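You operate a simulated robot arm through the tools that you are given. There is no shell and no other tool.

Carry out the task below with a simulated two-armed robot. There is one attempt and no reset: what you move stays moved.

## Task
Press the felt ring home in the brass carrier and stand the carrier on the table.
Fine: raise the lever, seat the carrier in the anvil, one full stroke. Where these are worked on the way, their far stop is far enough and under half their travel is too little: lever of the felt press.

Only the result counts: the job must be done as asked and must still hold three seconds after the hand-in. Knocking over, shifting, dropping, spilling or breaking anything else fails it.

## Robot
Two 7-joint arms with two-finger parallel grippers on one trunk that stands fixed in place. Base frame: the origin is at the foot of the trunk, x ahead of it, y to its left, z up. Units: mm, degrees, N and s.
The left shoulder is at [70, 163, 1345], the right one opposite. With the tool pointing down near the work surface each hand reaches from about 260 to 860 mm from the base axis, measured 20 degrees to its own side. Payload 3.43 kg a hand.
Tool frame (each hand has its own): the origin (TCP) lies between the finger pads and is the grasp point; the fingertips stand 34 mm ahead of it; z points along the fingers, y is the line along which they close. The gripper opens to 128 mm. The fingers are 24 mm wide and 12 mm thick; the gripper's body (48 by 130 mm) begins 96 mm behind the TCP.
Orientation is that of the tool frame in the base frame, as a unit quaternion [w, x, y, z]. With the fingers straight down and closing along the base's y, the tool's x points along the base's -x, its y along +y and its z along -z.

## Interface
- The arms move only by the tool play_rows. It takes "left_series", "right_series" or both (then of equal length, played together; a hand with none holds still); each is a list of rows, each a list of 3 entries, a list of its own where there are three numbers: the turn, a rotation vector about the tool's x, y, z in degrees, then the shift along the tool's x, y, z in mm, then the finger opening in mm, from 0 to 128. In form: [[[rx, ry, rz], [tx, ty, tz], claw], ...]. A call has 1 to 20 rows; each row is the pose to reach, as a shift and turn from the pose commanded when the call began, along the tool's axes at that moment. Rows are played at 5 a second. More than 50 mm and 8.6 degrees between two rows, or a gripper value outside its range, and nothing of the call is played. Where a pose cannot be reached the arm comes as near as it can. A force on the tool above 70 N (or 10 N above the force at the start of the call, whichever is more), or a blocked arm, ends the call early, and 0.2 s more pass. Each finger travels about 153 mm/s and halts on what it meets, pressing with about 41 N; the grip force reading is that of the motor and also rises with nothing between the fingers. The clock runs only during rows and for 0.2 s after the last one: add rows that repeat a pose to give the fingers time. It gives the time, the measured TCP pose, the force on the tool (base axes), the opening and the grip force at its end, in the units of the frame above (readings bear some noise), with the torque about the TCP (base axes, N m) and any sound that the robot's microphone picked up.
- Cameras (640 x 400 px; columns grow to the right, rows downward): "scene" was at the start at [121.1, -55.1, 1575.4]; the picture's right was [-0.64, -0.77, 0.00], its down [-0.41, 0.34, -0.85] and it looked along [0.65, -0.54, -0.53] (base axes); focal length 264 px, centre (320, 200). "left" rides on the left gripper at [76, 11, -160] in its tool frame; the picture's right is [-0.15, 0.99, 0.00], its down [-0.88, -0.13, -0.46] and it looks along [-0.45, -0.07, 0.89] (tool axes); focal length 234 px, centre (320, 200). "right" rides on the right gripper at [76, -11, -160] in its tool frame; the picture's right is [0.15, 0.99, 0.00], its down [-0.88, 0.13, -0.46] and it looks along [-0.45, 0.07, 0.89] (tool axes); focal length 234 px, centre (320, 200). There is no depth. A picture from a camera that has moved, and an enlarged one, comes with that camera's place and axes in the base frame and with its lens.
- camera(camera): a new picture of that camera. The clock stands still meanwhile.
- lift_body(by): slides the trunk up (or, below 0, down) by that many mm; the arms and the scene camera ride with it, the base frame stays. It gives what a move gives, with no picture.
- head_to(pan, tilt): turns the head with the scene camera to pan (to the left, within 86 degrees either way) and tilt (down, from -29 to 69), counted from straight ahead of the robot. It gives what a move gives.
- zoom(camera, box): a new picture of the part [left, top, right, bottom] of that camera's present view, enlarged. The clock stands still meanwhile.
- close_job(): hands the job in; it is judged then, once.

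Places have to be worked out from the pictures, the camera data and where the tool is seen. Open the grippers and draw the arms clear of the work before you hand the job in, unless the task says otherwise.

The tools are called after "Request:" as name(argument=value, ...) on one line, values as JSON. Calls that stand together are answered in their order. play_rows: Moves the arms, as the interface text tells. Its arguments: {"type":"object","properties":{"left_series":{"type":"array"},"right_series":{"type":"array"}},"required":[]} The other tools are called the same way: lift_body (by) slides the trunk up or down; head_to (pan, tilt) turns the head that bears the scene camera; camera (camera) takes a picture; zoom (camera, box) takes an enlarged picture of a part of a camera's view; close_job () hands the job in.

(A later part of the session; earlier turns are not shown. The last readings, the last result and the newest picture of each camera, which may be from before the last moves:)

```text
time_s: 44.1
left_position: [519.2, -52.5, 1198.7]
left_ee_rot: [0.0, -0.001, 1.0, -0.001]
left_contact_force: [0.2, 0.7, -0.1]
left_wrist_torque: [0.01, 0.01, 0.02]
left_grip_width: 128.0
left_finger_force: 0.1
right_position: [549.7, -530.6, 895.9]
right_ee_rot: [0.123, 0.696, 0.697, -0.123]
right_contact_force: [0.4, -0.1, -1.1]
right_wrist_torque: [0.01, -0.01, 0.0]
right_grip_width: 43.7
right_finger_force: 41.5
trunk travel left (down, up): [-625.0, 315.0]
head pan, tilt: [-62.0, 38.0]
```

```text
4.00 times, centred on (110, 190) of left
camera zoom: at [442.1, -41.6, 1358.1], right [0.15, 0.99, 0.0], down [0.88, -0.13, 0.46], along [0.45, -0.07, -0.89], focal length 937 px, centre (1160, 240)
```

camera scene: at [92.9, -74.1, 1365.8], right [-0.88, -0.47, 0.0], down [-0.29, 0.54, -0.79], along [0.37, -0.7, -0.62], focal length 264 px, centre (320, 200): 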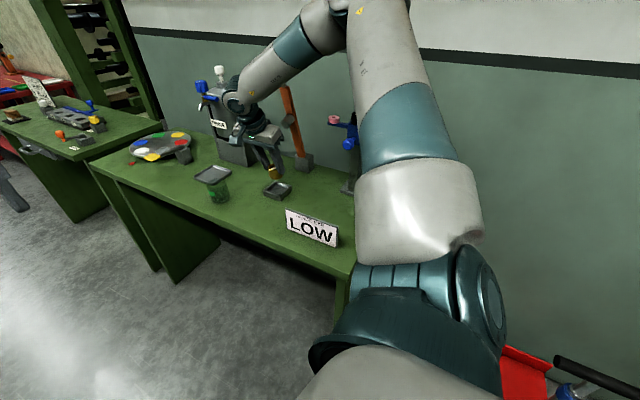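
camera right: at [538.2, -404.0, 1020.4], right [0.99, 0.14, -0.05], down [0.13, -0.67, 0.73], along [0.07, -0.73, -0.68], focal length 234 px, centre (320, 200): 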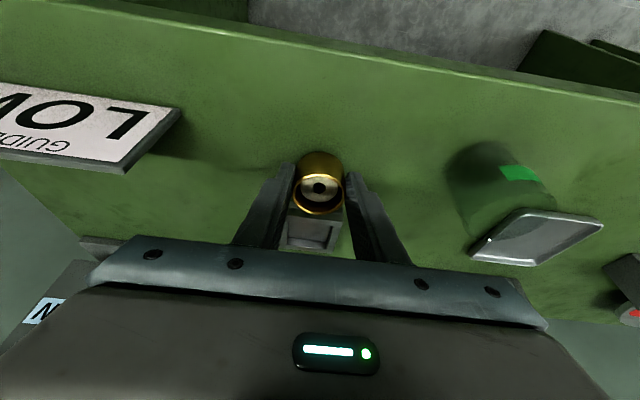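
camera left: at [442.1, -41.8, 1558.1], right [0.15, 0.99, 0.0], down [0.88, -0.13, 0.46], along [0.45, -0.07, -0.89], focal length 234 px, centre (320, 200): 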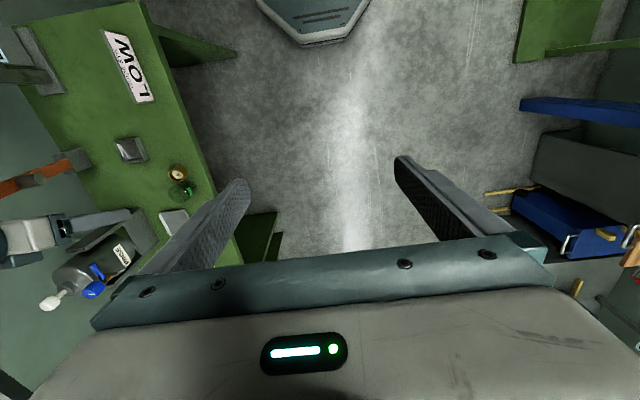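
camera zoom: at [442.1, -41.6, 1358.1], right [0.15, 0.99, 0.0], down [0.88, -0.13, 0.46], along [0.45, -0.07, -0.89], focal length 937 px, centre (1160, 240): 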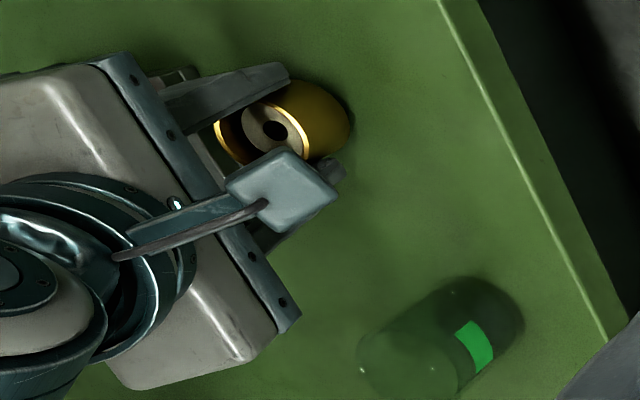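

The carrier hangs just above the bench at about (549,-546). I lower it slowly by 10 mm to stand it on the bench and check the contact force.

Request:
play_rows(right_series=[[[0, 0, 0], [1.03, 0, 2.8], 38], [[0, 0, 0], [2.05, 0, 5.6], 38], [[0, 0, 0], [2.7, 0, 7.5], 38], [[0, 0, 0], [3.4, 0, 9.4], 38], [[0, 0, 0], [3.4, 0, 9.4], 38]])

Request:
zoom(camera="right", box=[265, 120, 377, 240])

Request:
zoom(camera="scene", box=[235, 170, 295, 215])

```text
time_s: 45.3
left_position: [519.0, -52.8, 1198.4]
left_ee_rot: [0.0, -0.001, 1.0, 0.001]
left_contact_force: [0.4, 0.2, -0.5]
left_wrist_torque: [0.03, 0.0, -0.01]
left_grip_width: 128.1
left_finger_force: 0.0
right_position: [549.6, -530.3, 886.6]
right_ee_rot: [0.123, 0.697, 0.696, -0.122]
right_contact_force: [0.6, -0.9, -0.8]
right_wrist_torque: [0.01, -0.03, 0.02]
right_grip_width: 43.9
right_finger_force: 41.0
trunk travel left (down, up): [-625.0, 315.0]
head pan, tilt: [-62.0, 38.0]
```

```text
3.33 times, centred on (321, 180) of right
camera zoom: at [537.5, -403.9, 1011.7], right [0.99, 0.14, -0.05], down [0.13, -0.67, 0.73], along [0.07, -0.73, -0.68], focal length 781 px, centre (317, 267)
```

zoom: 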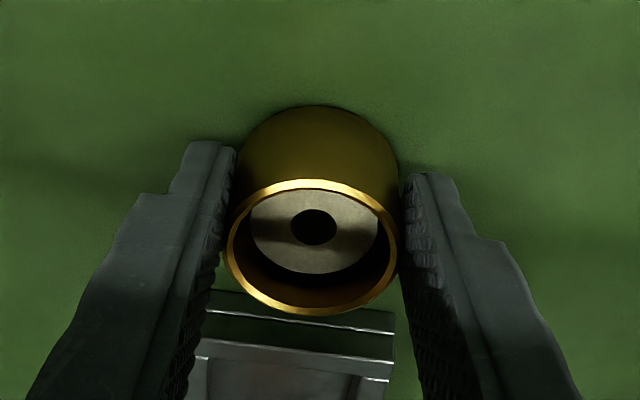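

```text
8.89 times, centred on (265, 192) of scene
camera zoom: at [92.8, -74.0, 1365.8], right [-0.88, -0.47, 0.0], down [-0.29, 0.54, -0.79], along [0.37, -0.7, -0.62], focal length 2344 px, centre (809, 267)
```

zoom: 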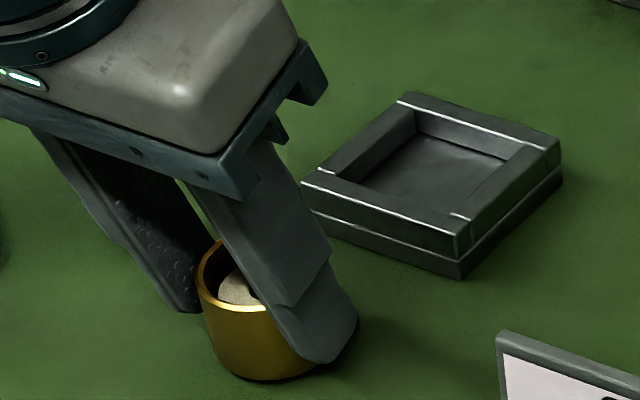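

No contact yet; I lower another 4 mm gently.

Request:
play_rows(right_series=[[[0, 0, 0], [0.7, 0, 1.9], 38], [[0, 0, 0], [1.4, 0, 3.8], 38], [[0, 0, 0], [1.4, 0, 3.8], 38]])

Request:
zoom(camera="right", box=[265, 120, 377, 240])

```text
time_s: 46.1
left_position: [518.6, -53.5, 1198.9]
left_ee_rot: [0.001, -0.001, 1.0, 0.0]
left_contact_force: [0.1, 0.5, 0.5]
left_wrist_torque: [0.0, 0.0, 0.0]
left_grip_width: 127.8
left_finger_force: 0.0
right_position: [549.5, -529.7, 886.3]
right_ee_rot: [0.124, 0.696, 0.697, -0.123]
right_contact_force: [-0.4, -3.2, 10.4]
right_wrist_torque: [-0.04, 0.07, 0.02]
right_grip_width: 43.8
right_finger_force: 40.8
trunk travel left (down, up): [-625.0, 315.0]
head pan, tilt: [-62.0, 38.0]
```

```text
3.33 times, centred on (321, 180) of right
camera zoom: at [536.9, -403.1, 1009.1], right [0.99, 0.14, -0.05], down [0.13, -0.67, 0.73], along [0.07, -0.73, -0.68], focal length 781 px, centre (317, 267)
```

zoom: 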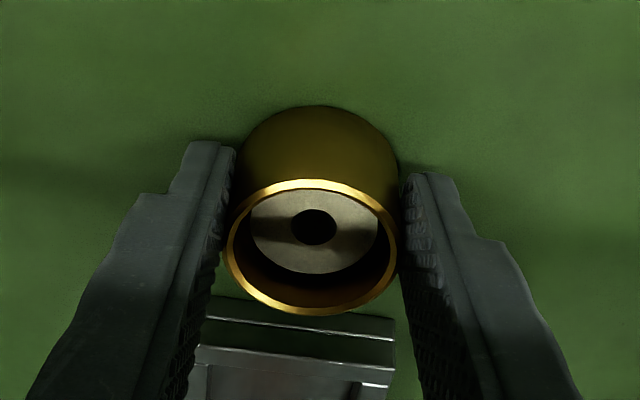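

Contact began (10 N). I press down another 3 mm so the carrier levels itself on the bench.

Request:
play_rows(right_series=[[[0, 0, 0], [0.5, 0, 1.4], 38], [[0, 0, 0], [1.0, 0, 2.8], 38], [[0, 0, 0], [1.0, 0, 2.8], 38]])

Request:
zoom(camera="right", box=[265, 120, 377, 240])

Request:
zoom(camera="scene", box=[235, 170, 295, 215])

```text
time_s: 46.9
left_position: [518.4, -52.0, 1198.6]
left_ee_rot: [0.001, -0.001, 1.0, -0.001]
left_contact_force: [-0.1, 0.0, -0.3]
left_wrist_torque: [0.01, -0.02, -0.02]
left_grip_width: 127.8
left_finger_force: 0.2
right_position: [548.0, -528.7, 884.8]
right_ee_rot: [0.124, 0.696, 0.696, -0.123]
right_contact_force: [3.4, -5.5, 22.0]
right_wrist_torque: [-0.11, -0.13, -0.01]
right_grip_width: 43.7
right_finger_force: 41.1
trunk travel left (down, up): [-625.0, 315.0]
head pan, tilt: [-62.0, 38.0]
```

```text
3.33 times, centred on (321, 180) of right
camera zoom: at [536.7, -402.6, 1007.1], right [0.99, 0.14, -0.05], down [0.13, -0.67, 0.73], along [0.07, -0.73, -0.68], focal length 781 px, centre (317, 267)
```

zoom: 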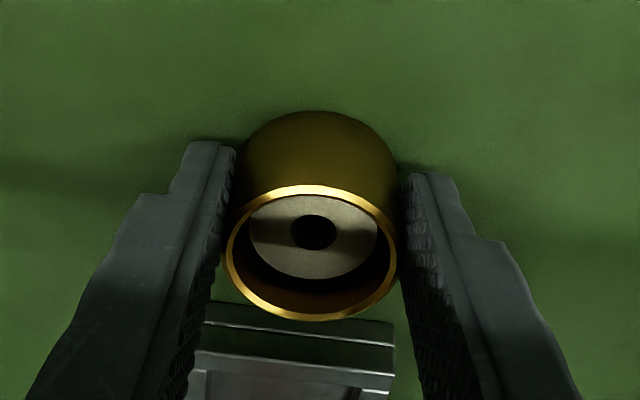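

```text
8.89 times, centred on (265, 192) of scene
camera zoom: at [91.0, -72.4, 1366.1], right [-0.88, -0.47, 0.0], down [-0.29, 0.54, -0.79], along [0.37, -0.7, -0.61], focal length 2344 px, centre (809, 267)
```

zoom: 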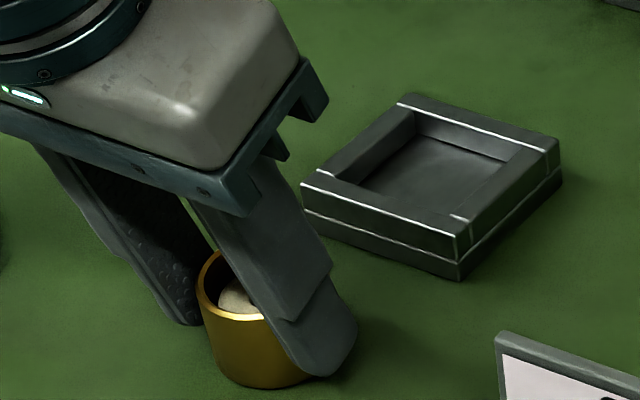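

The tilt persists but is small; the front edge rests on the bench. I ease up 1.5 mm and open the fingers slowly so the carrier settles flat.

Request:
play_rows(right_series=[[[0, 0, 0], [-0.5, 0, -1.4], 40], [[0, 0, 0], [-0.5, 0, -1.4], 44.5], [[0, 0, 0], [-0.5, 0, -1.4], 47], [[0, 0, 0], [-0.5, 0, -1.4], 52], [[0, 0, 0], [-0.5, 0, -1.4], 60], [[0, 0, 0], [-0.5, 0, -1.4], 70], [[0, 0, 0], [-0.5, 0, -1.4], 70]])

Request:
zoom(camera="right", box=[265, 120, 377, 240])

Request:
zoom(camera="scene", box=[235, 170, 295, 215])

```text
time_s: 48.5
left_position: [520.0, -53.0, 1197.9]
left_ee_rot: [0.0, 0.0, 1.0, 0.0]
left_contact_force: [-0.5, -0.1, 0.0]
left_wrist_torque: [0.01, 0.01, -0.02]
left_grip_width: 128.1
left_finger_force: 0.1
right_position: [550.4, -530.3, 883.0]
right_ee_rot: [0.123, 0.696, 0.697, -0.122]
right_contact_force: [0.0, -0.2, -0.5]
right_wrist_torque: [-0.01, -0.02, -0.01]
right_grip_width: 70.2
right_finger_force: 0.0
trunk travel left (down, up): [-625.0, 315.0]
head pan, tilt: [-62.0, 38.0]
```

```text
3.33 times, centred on (321, 180) of right
camera zoom: at [538.0, -403.3, 1007.0], right [0.99, 0.14, -0.05], down [0.13, -0.67, 0.73], along [0.07, -0.73, -0.68], focal length 781 px, centre (317, 267)
```

zoom: 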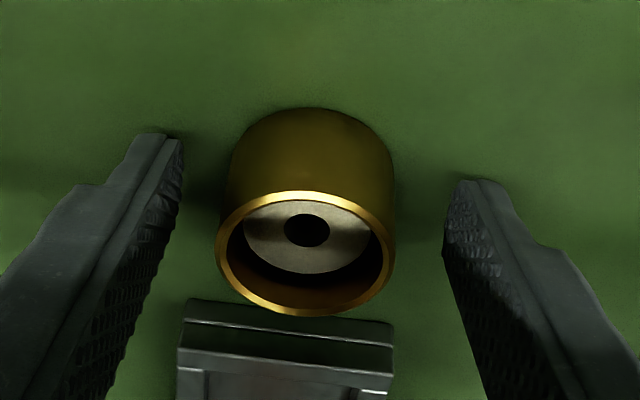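

```text
8.89 times, centred on (265, 192) of scene
camera zoom: at [92.8, -73.9, 1365.8], right [-0.88, -0.47, 0.0], down [-0.29, 0.54, -0.79], along [0.37, -0.7, -0.62], focal length 2344 px, centre (809, 267)
```

zoom: 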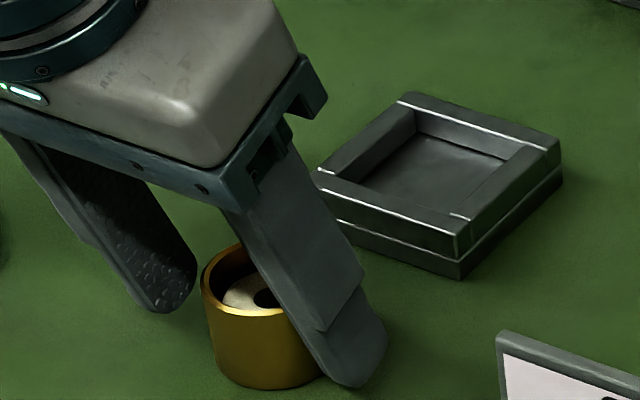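

The carrier stands flat at about (547.6,-541), rim at z≈874. I raise the hand 10 mm so the fingertips end 14 mm above the carrier's base, centre it, and regrip.

Request:
play_rows(right_series=[[[0, 0, 0], [-2.2, -0.8, -4.5], 70], [[0, 0, 0], [-4.4, -1.5, -9.1], 70], [[0, 0, 0], [-4.4, -1.5, -9.1], 70], [[0, 0, 0], [-4.4, -1.5, -9.1], 60], [[0, 0, 0], [-4.4, -1.5, -9.1], 50], [[0, 0, 0], [-4.4, -1.5, -9.1], 46], [[0, 0, 0], [-4.4, -1.5, -9.1], 38], [[0, 0, 0], [-4.4, -1.5, -9.1], 38], [[0, 0, 0], [-4.4, -1.5, -9.1], 38]])

Request:
zoom(camera="right", box=[265, 120, 377, 240])

Request:
zoom(camera="scene", box=[235, 170, 295, 215])

```text
time_s: 50.5
left_position: [518.0, -52.2, 1197.6]
left_ee_rot: [0.0, -0.001, 1.0, -0.001]
left_contact_force: [-0.3, 0.0, 0.8]
left_wrist_torque: [-0.02, -0.01, 0.03]
left_grip_width: 128.1
left_finger_force: 0.0
right_position: [548.1, -532.1, 893.8]
right_ee_rot: [0.123, 0.696, 0.697, -0.122]
right_contact_force: [1.3, -0.2, 0.8]
right_wrist_torque: [-0.01, -0.06, 0.0]
right_grip_width: 43.7
right_finger_force: 40.6
trunk travel left (down, up): [-625.0, 315.0]
head pan, tilt: [-62.0, 38.0]
```

```text
3.33 times, centred on (321, 180) of right
camera zoom: at [535.6, -404.8, 1017.2], right [0.99, 0.14, -0.05], down [0.13, -0.67, 0.73], along [0.07, -0.73, -0.68], focal length 781 px, centre (317, 267)
```

zoom: 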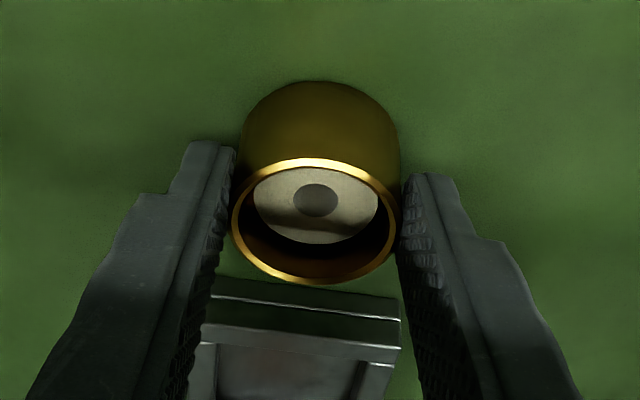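

```text
8.89 times, centred on (265, 192) of scene
camera zoom: at [92.7, -73.9, 1365.8], right [-0.88, -0.47, 0.0], down [-0.29, 0.54, -0.79], along [0.37, -0.7, -0.62], focal length 2344 px, centre (809, 267)
```

zoom: 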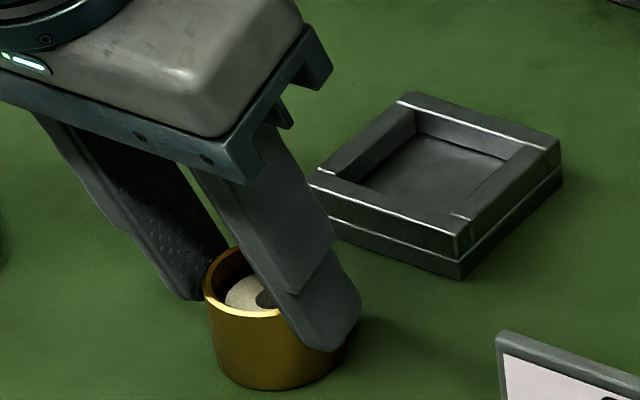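

Regripped upright; the carrier centre is now at about (547.5,-542), 11 mm ahead of the TCP in -y. I lift it 40 mm, carry it over the pocket centre (548.8,-638.2), and stop about 9 mm above the bars.

Request:
play_rows(right_series=[[[0, 0, 0], [-5.1, 0, -14.1], 38], [[0, 0, 0], [-13.7, 0, -37.6], 38], [[0, 0, 0], [-43.8, 0.4, -26.7], 38], [[0, 0, 0], [-73.8, 0.9, -15.7], 38], [[0, 0, 0], [-104.1, 1.3, -4.7], 38], [[0, 0, 0], [-100, 1.3, 6.6], 38], [[0, 0, 0], [-100, 1.3, 6.6], 38], [[0, 0, 0], [-100, 1.3, 6.6], 38], [[0, 0, 0], [-100, 1.3, 6.6], 38]])

Request:
zoom(camera="right", box=[265, 105, 377, 225])

Request:
zoom(camera="scene", box=[254, 155, 314, 200])

Request:
zoom(camera="left", box=[30, 140, 150, 220])

```text
time_s: 52.5
left_position: [519.4, -52.7, 1198.5]
left_ee_rot: [0.0, -0.001, 1.0, 0.0]
left_contact_force: [0.3, 0.2, 0.1]
left_wrist_torque: [-0.02, 0.01, 0.01]
left_grip_width: 128.2
left_finger_force: 0.0
right_position: [548.4, -627.9, 920.8]
right_ee_rot: [0.122, 0.696, 0.697, -0.123]
right_contact_force: [-0.2, -0.2, -1.1]
right_wrist_torque: [-0.04, 0.0, -0.02]
right_grip_width: 43.7
right_finger_force: 40.6
trunk travel left (down, up): [-625.0, 315.0]
head pan, tilt: [-62.0, 38.0]
```

```text
3.33 times, centred on (321, 165) of right
camera zoom: at [536.9, -501.5, 1044.7], right [0.99, 0.14, -0.05], down [0.13, -0.67, 0.73], along [0.07, -0.73, -0.68], focal length 781 px, centre (317, 317)
```

zoom: 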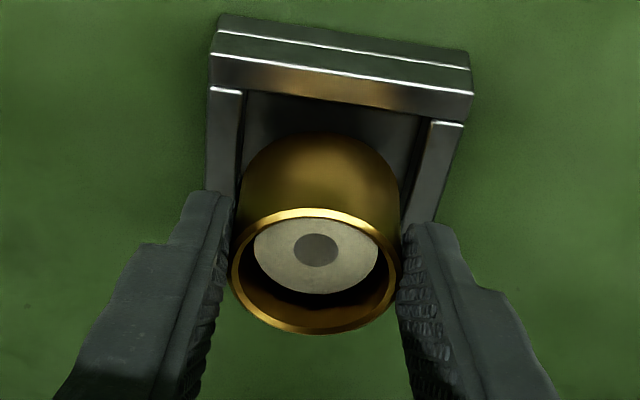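

```text
8.89 times, centred on (284, 178) of scene
camera zoom: at [93.0, -73.9, 1365.8], right [-0.88, -0.47, 0.0], down [-0.29, 0.54, -0.79], along [0.37, -0.7, -0.62], focal length 2344 px, centre (640, 400)
```

zoom: 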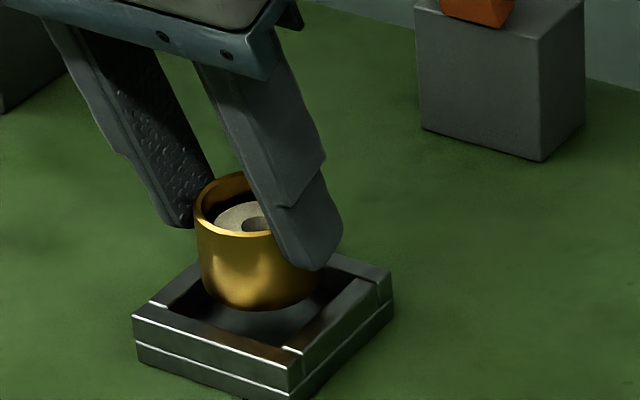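

```text
5.00 times, centred on (90, 180) of left
camera zoom: at [442.2, -41.7, 1358.1], right [0.15, 0.99, 0.0], down [0.88, -0.13, 0.46], along [0.45, -0.07, -0.89], focal length 1171 px, centre (1470, 300)
```

zoom: 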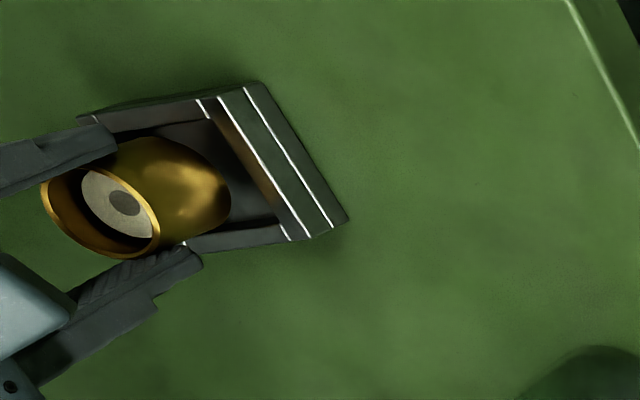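

Looking at rim and base edge, the carrier centre is about (548.8,-639.5); I shift +1.5 mm in y and lower 12 mm, so that the base just enters the pocket, checking the force.

Request:
play_rows(right_series=[[[0, 0, 0], [1.4, 0, -0.5], 38], [[0, 0, 0], [2.8, 0, 3.3], 38], [[0, 0, 0], [4.1, 0, 7], 38], [[0, 0, 0], [4.8, 0, 8.9], 38], [[0, 0, 0], [5.5, 0, 10.8], 38], [[0, 0, 0], [5.5, 0, 10.8], 38], [[0, 0, 0], [5.5, 0, 10.8], 38]])

Request:
zoom(camera="right", box=[265, 110, 377, 230])

Request:
zoom(camera="scene", box=[254, 155, 314, 200])

```text
time_s: 54.1
left_position: [519.1, -52.5, 1196.9]
left_ee_rot: [0.0, -0.001, 1.0, 0.0]
left_contact_force: [0.1, 0.5, 0.1]
left_wrist_torque: [0.02, 0.01, -0.03]
left_grip_width: 127.6
left_finger_force: 0.2
right_position: [551.2, -625.4, 907.3]
right_ee_rot: [0.123, 0.696, 0.696, -0.123]
right_contact_force: [0.0, -0.3, -1.0]
right_wrist_torque: [0.03, -0.04, -0.02]
right_grip_width: 43.7
right_finger_force: 41.1
trunk travel left (down, up): [-625.0, 315.0]
head pan, tilt: [-62.0, 38.0]
```

```text
3.33 times, centred on (321, 170) of right
camera zoom: at [537.3, -499.3, 1032.3], right [0.99, 0.14, -0.05], down [0.13, -0.67, 0.73], along [0.07, -0.73, -0.68], focal length 781 px, centre (317, 300)
```

zoom: 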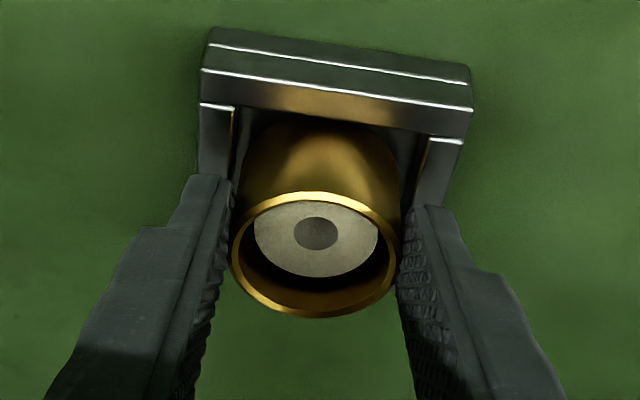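

```text
8.89 times, centred on (284, 178) of scene
camera zoom: at [92.9, -74.0, 1365.8], right [-0.88, -0.47, 0.0], down [-0.29, 0.54, -0.79], along [0.37, -0.7, -0.62], focal length 2344 px, centre (640, 400)
```

zoom: 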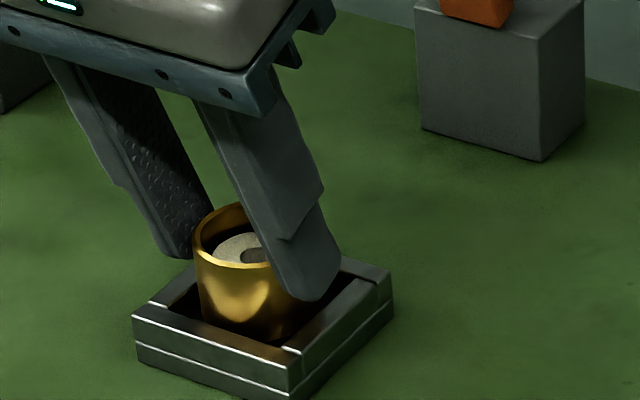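

No contact force: the base has entered the pocket. I lower the remaining ~7 mm slowly to the pocket floor.

Request:
play_rows(right_series=[[[0, 0, 0], [0.7, 0, 1.9], 38], [[0, 0, 0], [1.4, 0, 3.8], 38], [[0, 0, 0], [1.9, 0, 5.2], 38], [[0, 0, 0], [2.2, 0, 6.1], 38], [[0, 0, 0], [2.2, 0, 6.1], 38]])

Request:
zoom(camera="right", box=[265, 110, 377, 230])

Request:
zoom(camera="scene", box=[254, 155, 314, 200])

```text
time_s: 55.3
left_position: [517.7, -52.0, 1198.5]
left_ee_rot: [0.0, -0.001, 1.0, 0.0]
left_contact_force: [0.5, 0.2, -0.1]
left_wrist_torque: [0.03, 0.01, -0.01]
left_grip_width: 127.9
left_finger_force: 0.0
right_position: [551.6, -625.5, 903.9]
right_ee_rot: [0.124, 0.696, 0.696, -0.123]
right_contact_force: [1.3, -0.2, 6.1]
right_wrist_torque: [0.0, 0.01, -0.03]
right_grip_width: 43.8
right_finger_force: 41.0
trunk travel left (down, up): [-625.0, 315.0]
head pan, tilt: [-62.0, 38.0]
```

```text
3.33 times, centred on (321, 170) of right
camera zoom: at [537.8, -498.8, 1027.0], right [0.99, 0.14, -0.05], down [0.13, -0.67, 0.73], along [0.07, -0.73, -0.68], focal length 781 px, centre (317, 300)
```

zoom: 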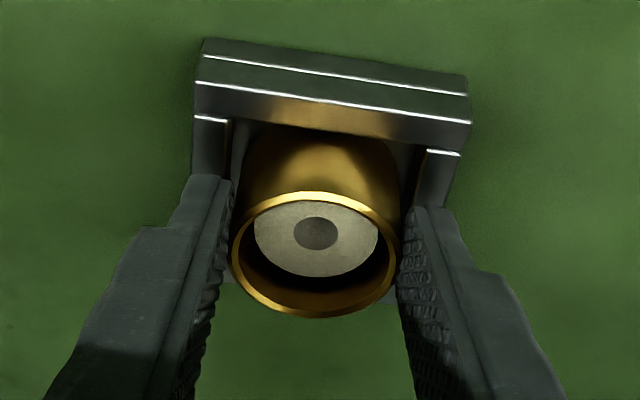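

```text
8.89 times, centred on (284, 178) of scene
camera zoom: at [92.5, -73.2, 1366.0], right [-0.88, -0.47, 0.0], down [-0.29, 0.54, -0.79], along [0.37, -0.7, -0.62], focal length 2344 px, centre (640, 400)
```

zoom: 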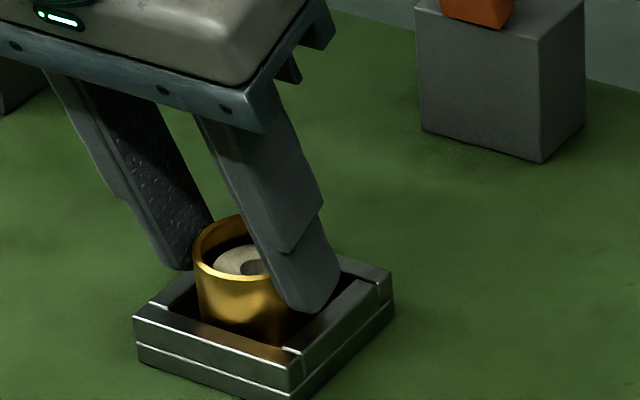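

Contact at 6 N with the carrier on the pocket floor, upright. I open the fingers slowly to release it.

Request:
play_rows(right_series=[[[0, 0, 0], [0, 0, 0], 43], [[0, 0, 0], [0, 0, 0], 46], [[0, 0, 0], [0, 0, 0], 50], [[0, 0, 0], [0, 0, 0], 58], [[0, 0, 0], [0, 0, 0], 68], [[0, 0, 0], [0, 0, 0], 72], [[0, 0, 0], [0, 0, 0], 72]])

Request:
zoom(camera="right", box=[265, 110, 377, 230])

Request:
zoom(camera="scene", box=[254, 155, 314, 200])

```text
time_s: 56.9
left_position: [518.3, -52.7, 1197.0]
left_ee_rot: [-0.001, -0.001, 1.0, 0.0]
left_contact_force: [-0.5, 0.7, -0.8]
left_wrist_torque: [0.03, 0.02, 0.0]
left_grip_width: 128.2
left_finger_force: 0.1
right_position: [550.1, -625.7, 901.6]
right_ee_rot: [0.123, 0.696, 0.697, -0.123]
right_contact_force: [0.1, -0.1, 0.4]
right_wrist_torque: [-0.01, 0.01, 0.0]
right_grip_width: 71.8
right_finger_force: 0.1
trunk travel left (down, up): [-625.0, 315.0]
head pan, tilt: [-62.0, 38.0]
```

```text
3.33 times, centred on (321, 170) of right
camera zoom: at [537.6, -499.5, 1026.1], right [0.99, 0.14, -0.05], down [0.13, -0.67, 0.73], along [0.07, -0.73, -0.68], focal length 781 px, centre (317, 300)
```

zoom: 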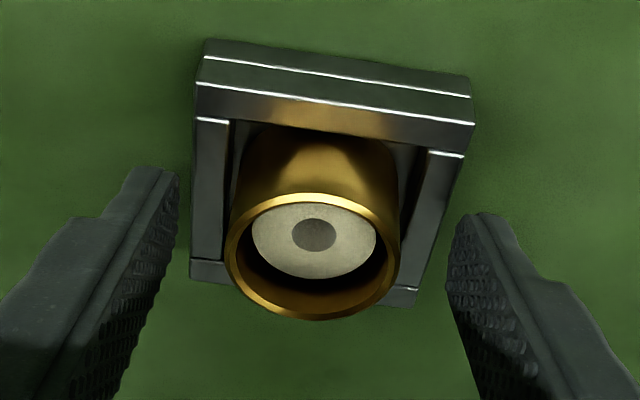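

```text
8.89 times, centred on (284, 178) of scene
camera zoom: at [92.8, -74.0, 1365.8], right [-0.88, -0.47, 0.0], down [-0.29, 0.54, -0.79], along [0.37, -0.7, -0.62], focal length 2344 px, centre (640, 400)
```

zoom: 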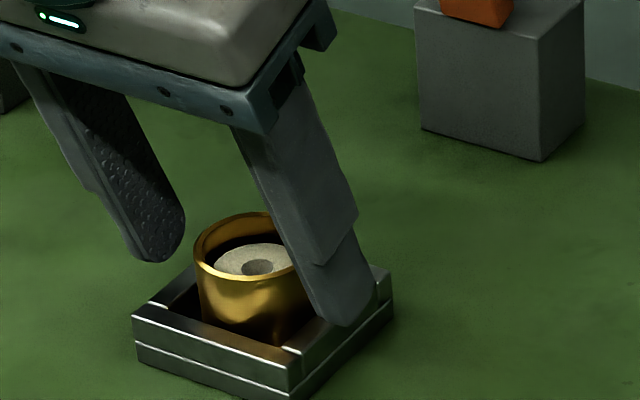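

The carrier is seated, centred at about (548.2,-637.5) in the pocket. I back the hand out along the fingers and rise to z≈1180 in front of the raised lever ball, then look.

Request:
play_rows(right_series=[[[0, 0, 0], [0, 0, -20], 76], [[0, 0, 0], [0, 0, -45], 76], [[0, 0, 0], [0, 0, -80], 76], [[0, 0, 0], [-15.7, 0, -122], 70], [[0, 0, 0], [-31, 0, -164.3], 66], [[0, 0, 0], [-46.4, 0, -206.6], 66], [[0, 0, 0], [-61.8, 0, -248.9], 66], [[0, 0, 0], [-70.4, 0, -272.4], 66], [[0, 0, 0], [-70.4, 0, -272.4], 66]])

Request:
head_to(pan=-60, tilt=25)

Request:
camera(camera="scene")

Request:
camera(camera="right")

```text
time_s: 58.9
left_position: [518.9, -53.7, 1197.3]
left_ee_rot: [0.001, -0.001, 1.0, 0.0]
left_contact_force: [-0.1, -0.2, -0.2]
left_wrist_torque: [-0.03, 0.0, -0.02]
left_grip_width: 127.9
left_finger_force: 0.0
right_position: [551.1, -599.6, 1183.1]
right_ee_rot: [0.123, 0.696, 0.697, -0.123]
right_contact_force: [-0.8, 1.5, -0.5]
right_wrist_torque: [0.02, 0.02, 0.0]
right_grip_width: 66.1
right_finger_force: 0.0
trunk travel left (down, up): [-625.0, 315.0]
head pan, tilt: [-62.0, 38.0]
```

```text
time_s: 59.6
left_position: [518.9, -52.1, 1196.9]
left_ee_rot: [0.0, -0.001, 1.0, -0.001]
left_contact_force: [0.6, 0.3, 0.0]
left_wrist_torque: [0.01, 0.01, 0.0]
left_grip_width: 128.3
left_finger_force: 0.0
right_position: [551.9, -599.1, 1183.0]
right_ee_rot: [0.123, 0.696, 0.696, -0.123]
right_contact_force: [-0.1, 0.2, -0.2]
right_wrist_torque: [0.02, 0.01, 0.0]
right_grip_width: 65.8
right_finger_force: 0.0
trunk travel left (down, up): [-625.0, 315.0]
head pan, tilt: [-60.0, 25.0]
```

```text
taken
camera scene: at [98.3, -77.4, 1386.1], right [-0.87, -0.5, 0.0], down [-0.21, 0.37, -0.91], along [0.45, -0.78, -0.42], focal length 264 px, centre (320, 200)
```

scene: 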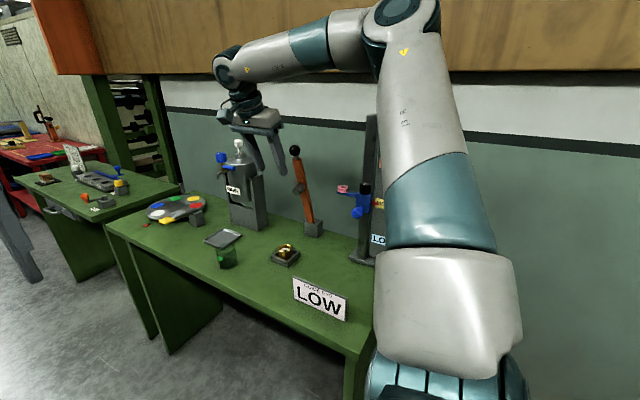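

```text
taken
camera right: at [538.8, -472.5, 1306.4], right [0.99, 0.14, -0.05], down [0.13, -0.67, 0.73], along [0.07, -0.73, -0.68], focal length 234 px, centre (320, 200)
```

right: 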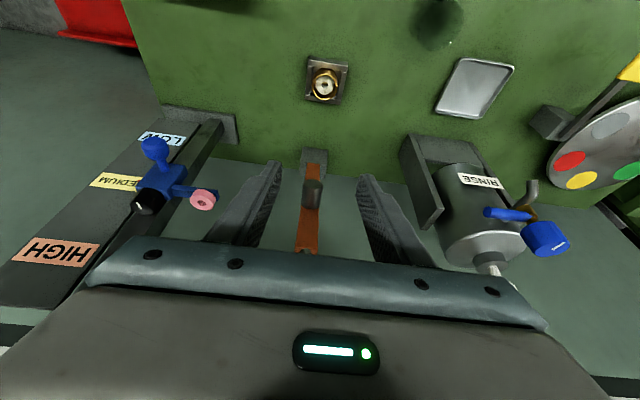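

I zoom on the raised ball to measure its position, and on the seated carrier to confirm it.

Request:
zoom(camera="scene", box=[250, 130, 340, 190])

Request:
zoom(camera="scene", box=[260, 230, 320, 270])

Request:
zoom(camera="right", box=[270, 40, 380, 120])

```text
6.67 times, centred on (295, 160) of scene
camera zoom: at [98.3, -77.4, 1386.1], right [-0.87, -0.5, 0.0], down [-0.21, 0.37, -0.91], along [0.45, -0.78, -0.42], focal length 1758 px, centre (487, 467)
```

zoom: 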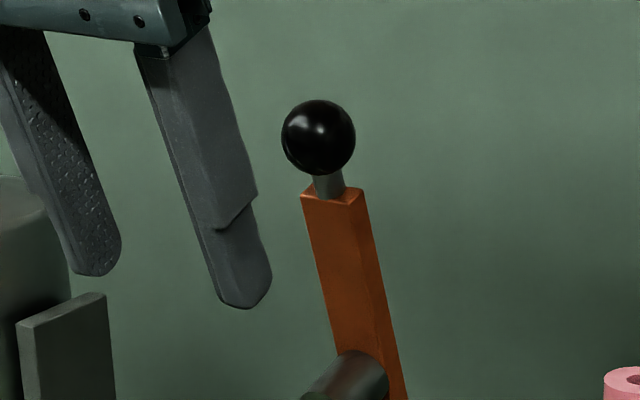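

```text
10.00 times, centred on (290, 250) of scene
camera zoom: at [98.3, -77.4, 1386.1], right [-0.87, -0.5, 0.0], down [-0.21, 0.37, -0.91], along [0.45, -0.78, -0.42], focal length 2637 px, centre (620, -300)
```

zoom: 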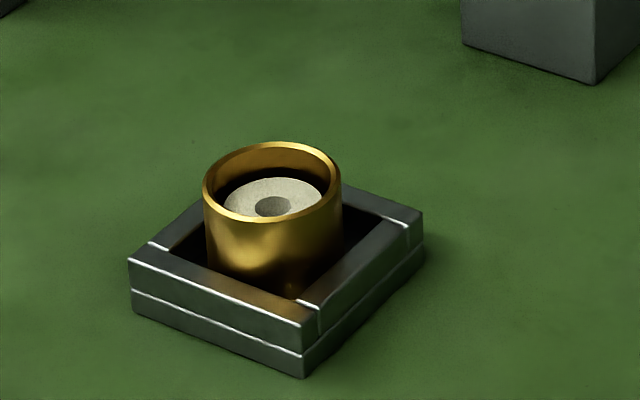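

```text
5.00 times, centred on (325, 80) of right
camera zoom: at [538.8, -472.5, 1306.4], right [0.99, 0.14, -0.05], down [0.13, -0.67, 0.73], along [0.07, -0.73, -0.68], focal length 1171 px, centre (295, 800)
```

zoom: 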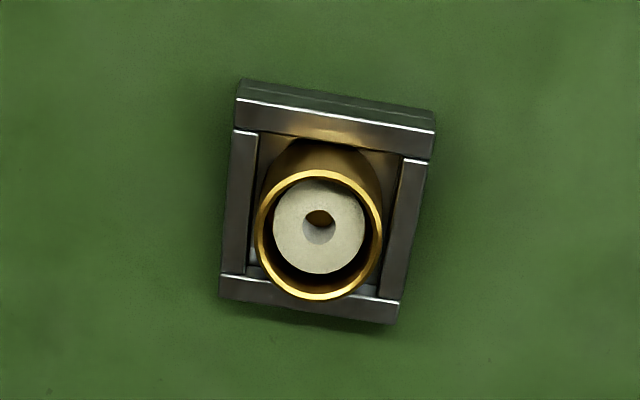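

The carrier is seated flat in the pocket. The ball appears at about (549,-711,1186). I approach it from the front at that height, fingers open on both sides of the lever.

Request:
play_rows(right_series=[[[0, 0, 0], [-33.2, -0.3, 11], 66], [[0, 0, 0], [-66.5, -0.5, 22.1], 66], [[0, 0, 0], [-95, -0.5, 31.4], 66], [[0, 0, 0], [-95, -0.5, 31.4], 66]])

Request:
camera(camera="right")

Request:
zoom(camera="scene", box=[240, 120, 340, 190])

```text
time_s: 60.6
left_position: [518.5, -52.8, 1198.0]
left_ee_rot: [0.0, -0.001, 1.0, 0.001]
left_contact_force: [-0.2, 0.3, 0.2]
left_wrist_torque: [-0.04, 0.01, -0.02]
left_grip_width: 127.7
left_finger_force: 0.0
right_position: [549.6, -699.2, 1186.7]
right_ee_rot: [0.123, 0.696, 0.696, -0.123]
right_contact_force: [0.1, -1.1, -0.8]
right_wrist_torque: [0.0, -0.01, 0.01]
right_grip_width: 66.0
right_finger_force: 0.0
trunk travel left (down, up): [-625.0, 315.0]
head pan, tilt: [-60.0, 25.0]
```

```text
taken
camera right: at [536.3, -573.2, 1310.7], right [0.99, 0.14, -0.05], down [0.13, -0.67, 0.73], along [0.07, -0.73, -0.68], focal length 234 px, centre (320, 200)
```

right: 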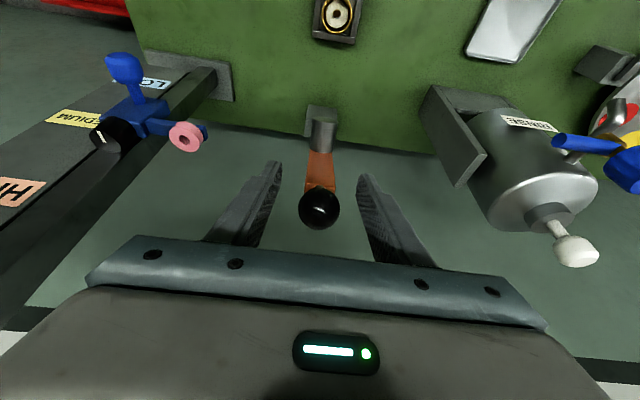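

```text
5.71 times, centred on (290, 155) of scene
camera zoom: at [98.2, -77.2, 1386.2], right [-0.87, -0.5, 0.0], down [-0.21, 0.37, -0.91], along [0.45, -0.78, -0.42], focal length 1507 px, centre (491, 457)
```

zoom: 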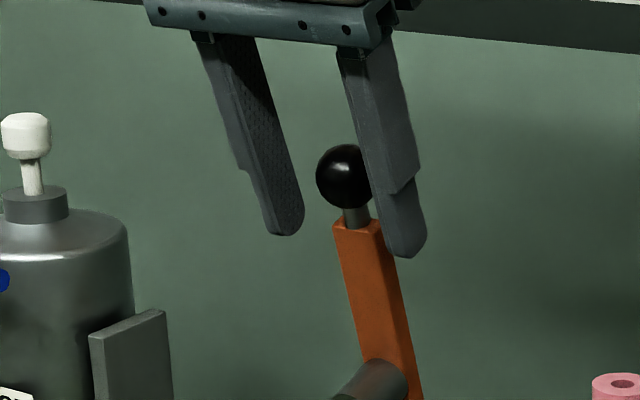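

The ball is about 19 mm further in -y, at about (549,-718,1183). I move onto it and close the fingers.

Request:
play_rows(right_series=[[[0, 0, 0], [-8, 0.5, 4.5], 66], [[0, 0, 0], [-15.9, 1, 9], 66], [[0, 0, 0], [-15.9, 1, 9], 66], [[0, 0, 0], [-15.9, 1, 9], 50], [[0, 0, 0], [-15.9, 1, 9], 30], [[0, 0, 0], [-15.9, 1, 9], 30], [[0, 0, 0], [-15.9, 1, 9], 30]])

Request:
camera(camera="right")

Request:
zoom(camera="scene", box=[240, 120, 340, 190])

```text
time_s: 62.2
left_position: [518.6, -53.2, 1197.7]
left_ee_rot: [0.0, -0.001, 1.0, 0.001]
left_contact_force: [0.5, -0.2, 0.1]
left_wrist_torque: [0.02, 0.0, -0.01]
left_grip_width: 127.8
left_finger_force: 0.0
right_position: [550.0, -717.0, 1183.2]
right_ee_rot: [0.123, 0.696, 0.697, -0.123]
right_contact_force: [0.1, 0.1, 0.9]
right_wrist_torque: [-0.24, 0.05, 0.01]
right_grip_width: 33.4
right_finger_force: 45.0
trunk travel left (down, up): [-625.0, 315.0]
head pan, tilt: [-60.0, 25.0]
```

```text
taken
camera right: at [537.7, -590.0, 1307.0], right [0.99, 0.14, -0.05], down [0.13, -0.67, 0.73], along [0.07, -0.73, -0.68], focal length 234 px, centre (320, 200)
```

right: 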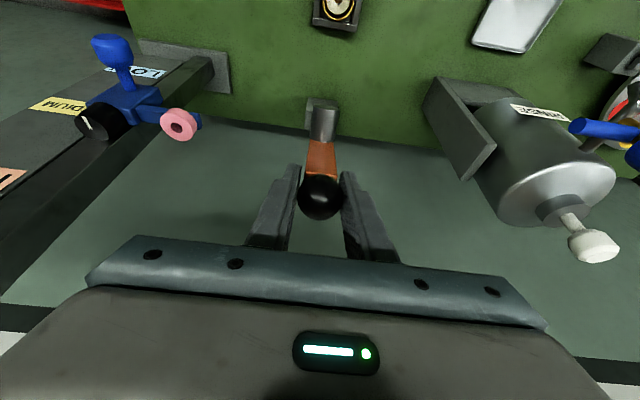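

```text
5.71 times, centred on (290, 155) of scene
camera zoom: at [98.3, -77.5, 1386.2], right [-0.87, -0.5, 0.0], down [-0.21, 0.37, -0.91], along [0.45, -0.78, -0.42], focal length 1507 px, centre (491, 457)
```

zoom: 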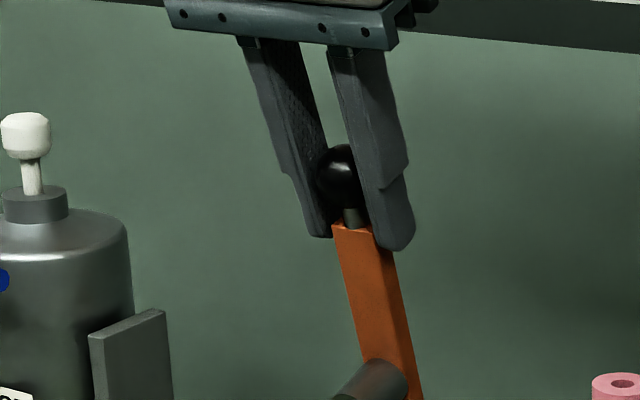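

The ball is gripped. I bring the lever down along its arc (pivot ≈(-784,918), radius ≈273) from about 76° to 34° first.

Request:
play_rows(right_series=[[[0, 0, 0], [14.3, 0, -1.1], 30], [[0, 0, 0], [28.6, 0, -1.5], 30], [[0, 0, 0], [42.9, 0, -1.1], 30], [[0, 0, 0], [57.1, 0, 0], 30], [[0, 0, 0], [71.3, 0, 1.8], 30], [[0, 0, 0], [85.4, 0, 4.5], 30], [[0, 0, 0], [99.3, 0, 7.8], 30], [[0, 0, 0], [113, 0, 11.9], 30], [[0, 0, 0], [126.5, 0, 16.7], 30], [[0, 0, 0], [139.6, 0, 22.1], 30], [[0, 0, 0], [152.6, 0, 28.3], 30], [[0, 0, 0], [165.1, 0, 35.1], 30], [[0, 0, 0], [177.3, 0, 42.6], 30], [[0, 0, 0], [189, 0, 50.6], 30]])

Request:
camera(camera="right")

Request:
zoom(camera="scene", box=[220, 130, 350, 270])

```text
time_s: 65.2
left_position: [520.5, -54.0, 1197.1]
left_ee_rot: [0.0, -0.001, 1.0, 0.0]
left_contact_force: [0.2, 0.3, -0.4]
left_wrist_torque: [0.03, -0.01, 0.0]
left_grip_width: 128.2
left_finger_force: 0.0
right_position: [550.3, -556.7, 1070.9]
right_ee_rot: [0.122, 0.697, 0.696, -0.123]
right_contact_force: [4.0, -6.1, -0.4]
right_wrist_torque: [-1.16, 0.23, 0.05]
right_grip_width: 33.4
right_finger_force: 44.9
trunk travel left (down, up): [-625.0, 315.0]
head pan, tilt: [-60.0, 25.0]
```

```text
taken
camera right: at [537.7, -430.6, 1194.9], right [0.99, 0.14, -0.05], down [0.13, -0.67, 0.73], along [0.07, -0.73, -0.68], focal length 234 px, centre (320, 200)
```

right: 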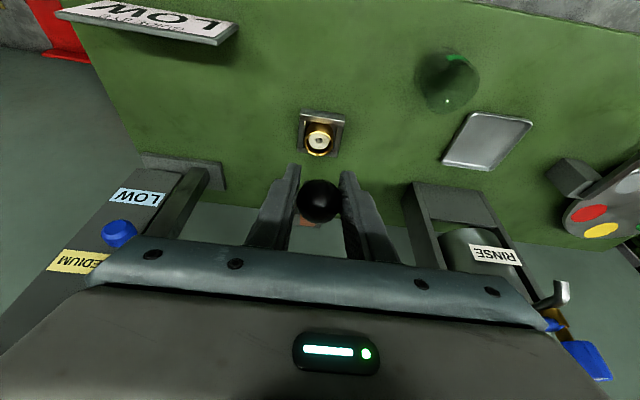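

```text
2.86 times, centred on (285, 200) of scene
camera zoom: at [99.2, -78.4, 1386.0], right [-0.87, -0.5, 0.0], down [-0.21, 0.37, -0.91], along [0.45, -0.78, -0.42], focal length 754 px, centre (420, 200)
```

zoom: 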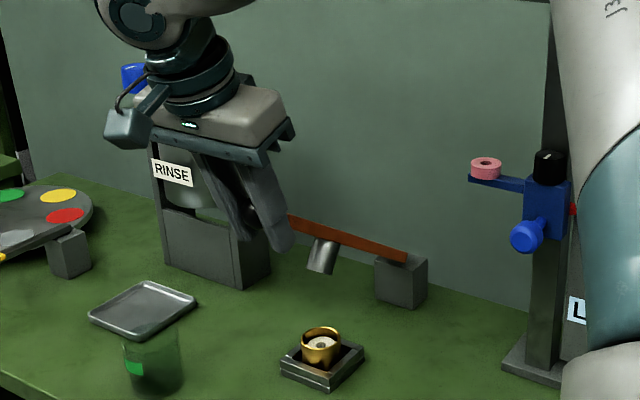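

The lever follows well, with the ram heading over the carrier. I continue from 34° to about 12° and look at how the ram meets the bore.

Request:
play_rows(right_series=[[[0, 0, 0], [11.4, 0, 8.7], 30], [[0, 0, 0], [22.2, 0, 18], 30], [[0, 0, 0], [32.6, 0, 27.9], 30], [[0, 0, 0], [42.4, 0, 38.2], 30], [[0, 0, 0], [51.7, 0, 49.1], 30], [[0, 0, 0], [60.4, 0, 60.5], 30], [[0, 0, 0], [71, 0, 76.2], 30]])

Request:
zoom(camera="scene", box=[230, 190, 350, 275])

Request:
camera(camera="right")

Request:
zoom(camera="left", box=[0, 120, 200, 240])

```text
time_s: 66.8
left_position: [519.7, -52.5, 1197.0]
left_ee_rot: [0.0, -0.001, 1.0, 0.0]
left_contact_force: [-0.1, -0.4, -0.1]
left_wrist_torque: [0.03, -0.01, -0.01]
left_grip_width: 128.1
left_finger_force: 0.1
right_position: [550.8, -514.9, 972.6]
right_ee_rot: [0.123, 0.696, 0.697, -0.123]
right_contact_force: [4.9, -2.9, 2.1]
right_wrist_torque: [-0.79, 0.58, 0.0]
right_grip_width: 33.4
right_finger_force: 45.0
trunk travel left (down, up): [-625.0, 315.0]
head pan, tilt: [-60.0, 25.0]
```

```text
4.71 times, centred on (290, 232) of scene
camera zoom: at [99.3, -77.2, 1386.1], right [-0.87, -0.5, 0.0], down [-0.21, 0.37, -0.91], along [0.45, -0.78, -0.42], focal length 1241 px, centre (461, 47)
```

zoom: 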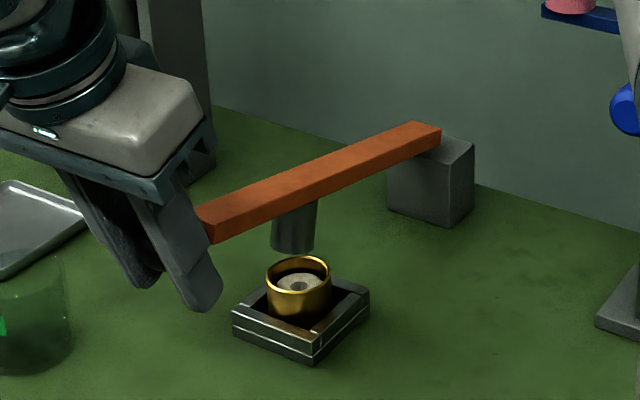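

```text
taken
camera right: at [537.6, -387.8, 1097.5], right [0.99, 0.14, -0.05], down [0.13, -0.67, 0.73], along [0.07, -0.73, -0.68], focal length 234 px, centre (320, 200)
```

right: 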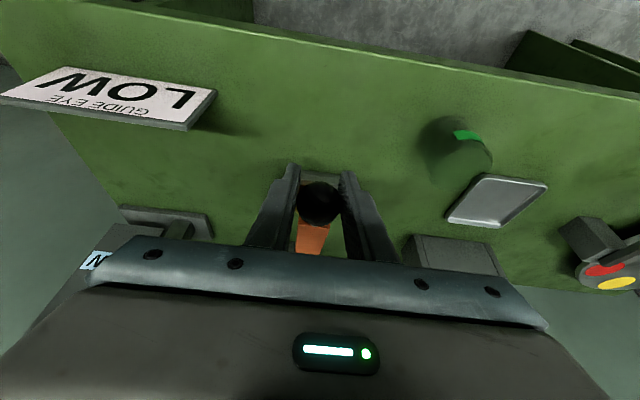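

```text
3.20 times, centred on (100, 180) of left
camera zoom: at [443.0, -41.4, 1357.8], right [0.14, 0.99, 0.0], down [0.88, -0.13, 0.46], along [0.45, -0.07, -0.89], focal length 749 px, centre (1024, 264)
```

zoom: 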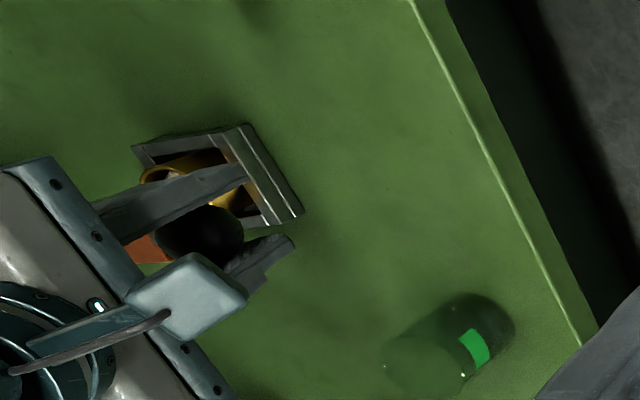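

The ram hangs right above the bore, well aligned. I lower another 30 mm at the ball and watch the force build-up.

Request:
play_rows(right_series=[[[0, 0, 0], [4.3, 0, 6.9], 30], [[0, 0, 0], [8.4, 0, 14], 30], [[0, 0, 0], [12.2, 0, 21.1], 30], [[0, 0, 0], [14.8, 0, 26.5], 30]])

Request:
zoom(camera="scene", box=[240, 200, 330, 270])

```text
time_s: 67.8
left_position: [519.4, -51.8, 1198.6]
left_ee_rot: [0.0, -0.001, 1.0, -0.001]
left_contact_force: [0.2, -0.5, 0.6]
left_wrist_torque: [-0.01, 0.04, 0.0]
left_grip_width: 128.1
left_finger_force: 0.1
right_position: [550.7, -508.9, 944.7]
right_ee_rot: [0.123, 0.697, 0.696, -0.122]
right_contact_force: [6.1, 3.6, 10.0]
right_wrist_torque: [-1.37, 0.02, 0.02]
right_grip_width: 33.3
right_finger_force: 44.5
trunk travel left (down, up): [-625.0, 315.0]
head pan, tilt: [-60.0, 25.0]
```

```text
5.71 times, centred on (285, 235) of scene
camera zoom: at [98.3, -75.9, 1386.3], right [-0.87, -0.5, 0.0], down [-0.21, 0.36, -0.91], along [0.45, -0.79, -0.42], focal length 1507 px, centre (520, 0)
```

zoom: 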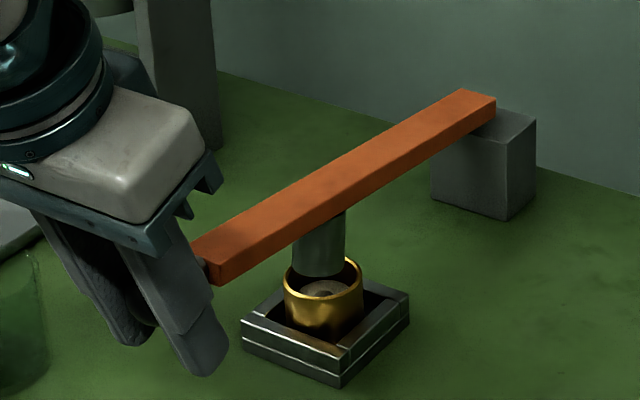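

The ram enters the bore. I keep pressing down in small steps toward the original bottom position (ball z≈915).

Request:
play_rows(right_series=[[[0, 0, 0], [2.4, 0, 5.5], 30], [[0, 0, 0], [4.9, 0, 11], 30], [[0, 0, 0], [7.2, 0, 16.5], 30], [[0, 0, 0], [9.4, 0, 22.1], 30], [[0, 0, 0], [11.7, 0, 27.7], 30]])

Request:
zoom(camera="scene", box=[240, 200, 330, 270])

Request:
camera(camera="right")

```text
time_s: 69.0
left_position: [518.8, -50.7, 1197.2]
left_ee_rot: [0.0, -0.001, 1.0, -0.001]
left_contact_force: [0.3, -0.7, -0.3]
left_wrist_torque: [0.02, -0.01, -0.02]
left_grip_width: 128.0
left_finger_force: 0.0
right_position: [549.8, -507.2, 916.6]
right_ee_rot: [0.124, 0.695, 0.697, -0.124]
right_contact_force: [2.4, 15.0, 2.2]
right_wrist_torque: [-1.31, 0.13, -0.01]
right_grip_width: 33.7
right_finger_force: 44.7
trunk travel left (down, up): [-625.0, 315.0]
head pan, tilt: [-60.0, 25.0]
```

```text
5.71 times, centred on (285, 235) of scene
camera zoom: at [98.5, -74.6, 1386.3], right [-0.87, -0.5, 0.0], down [-0.21, 0.36, -0.91], along [0.45, -0.79, -0.42], focal length 1507 px, centre (520, 0)
```

zoom: 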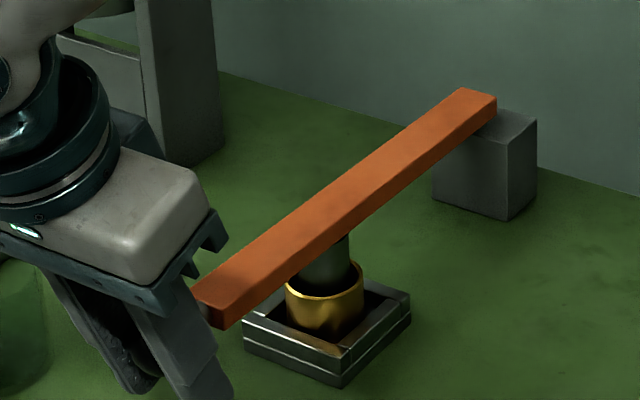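

```text
taken
camera right: at [537.6, -381.1, 1039.2], right [0.99, 0.14, -0.05], down [0.13, -0.67, 0.73], along [0.07, -0.73, -0.68], focal length 234 px, centre (320, 200)
```

right: 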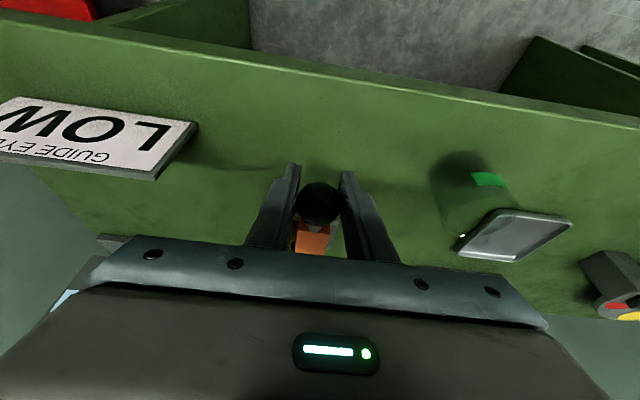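

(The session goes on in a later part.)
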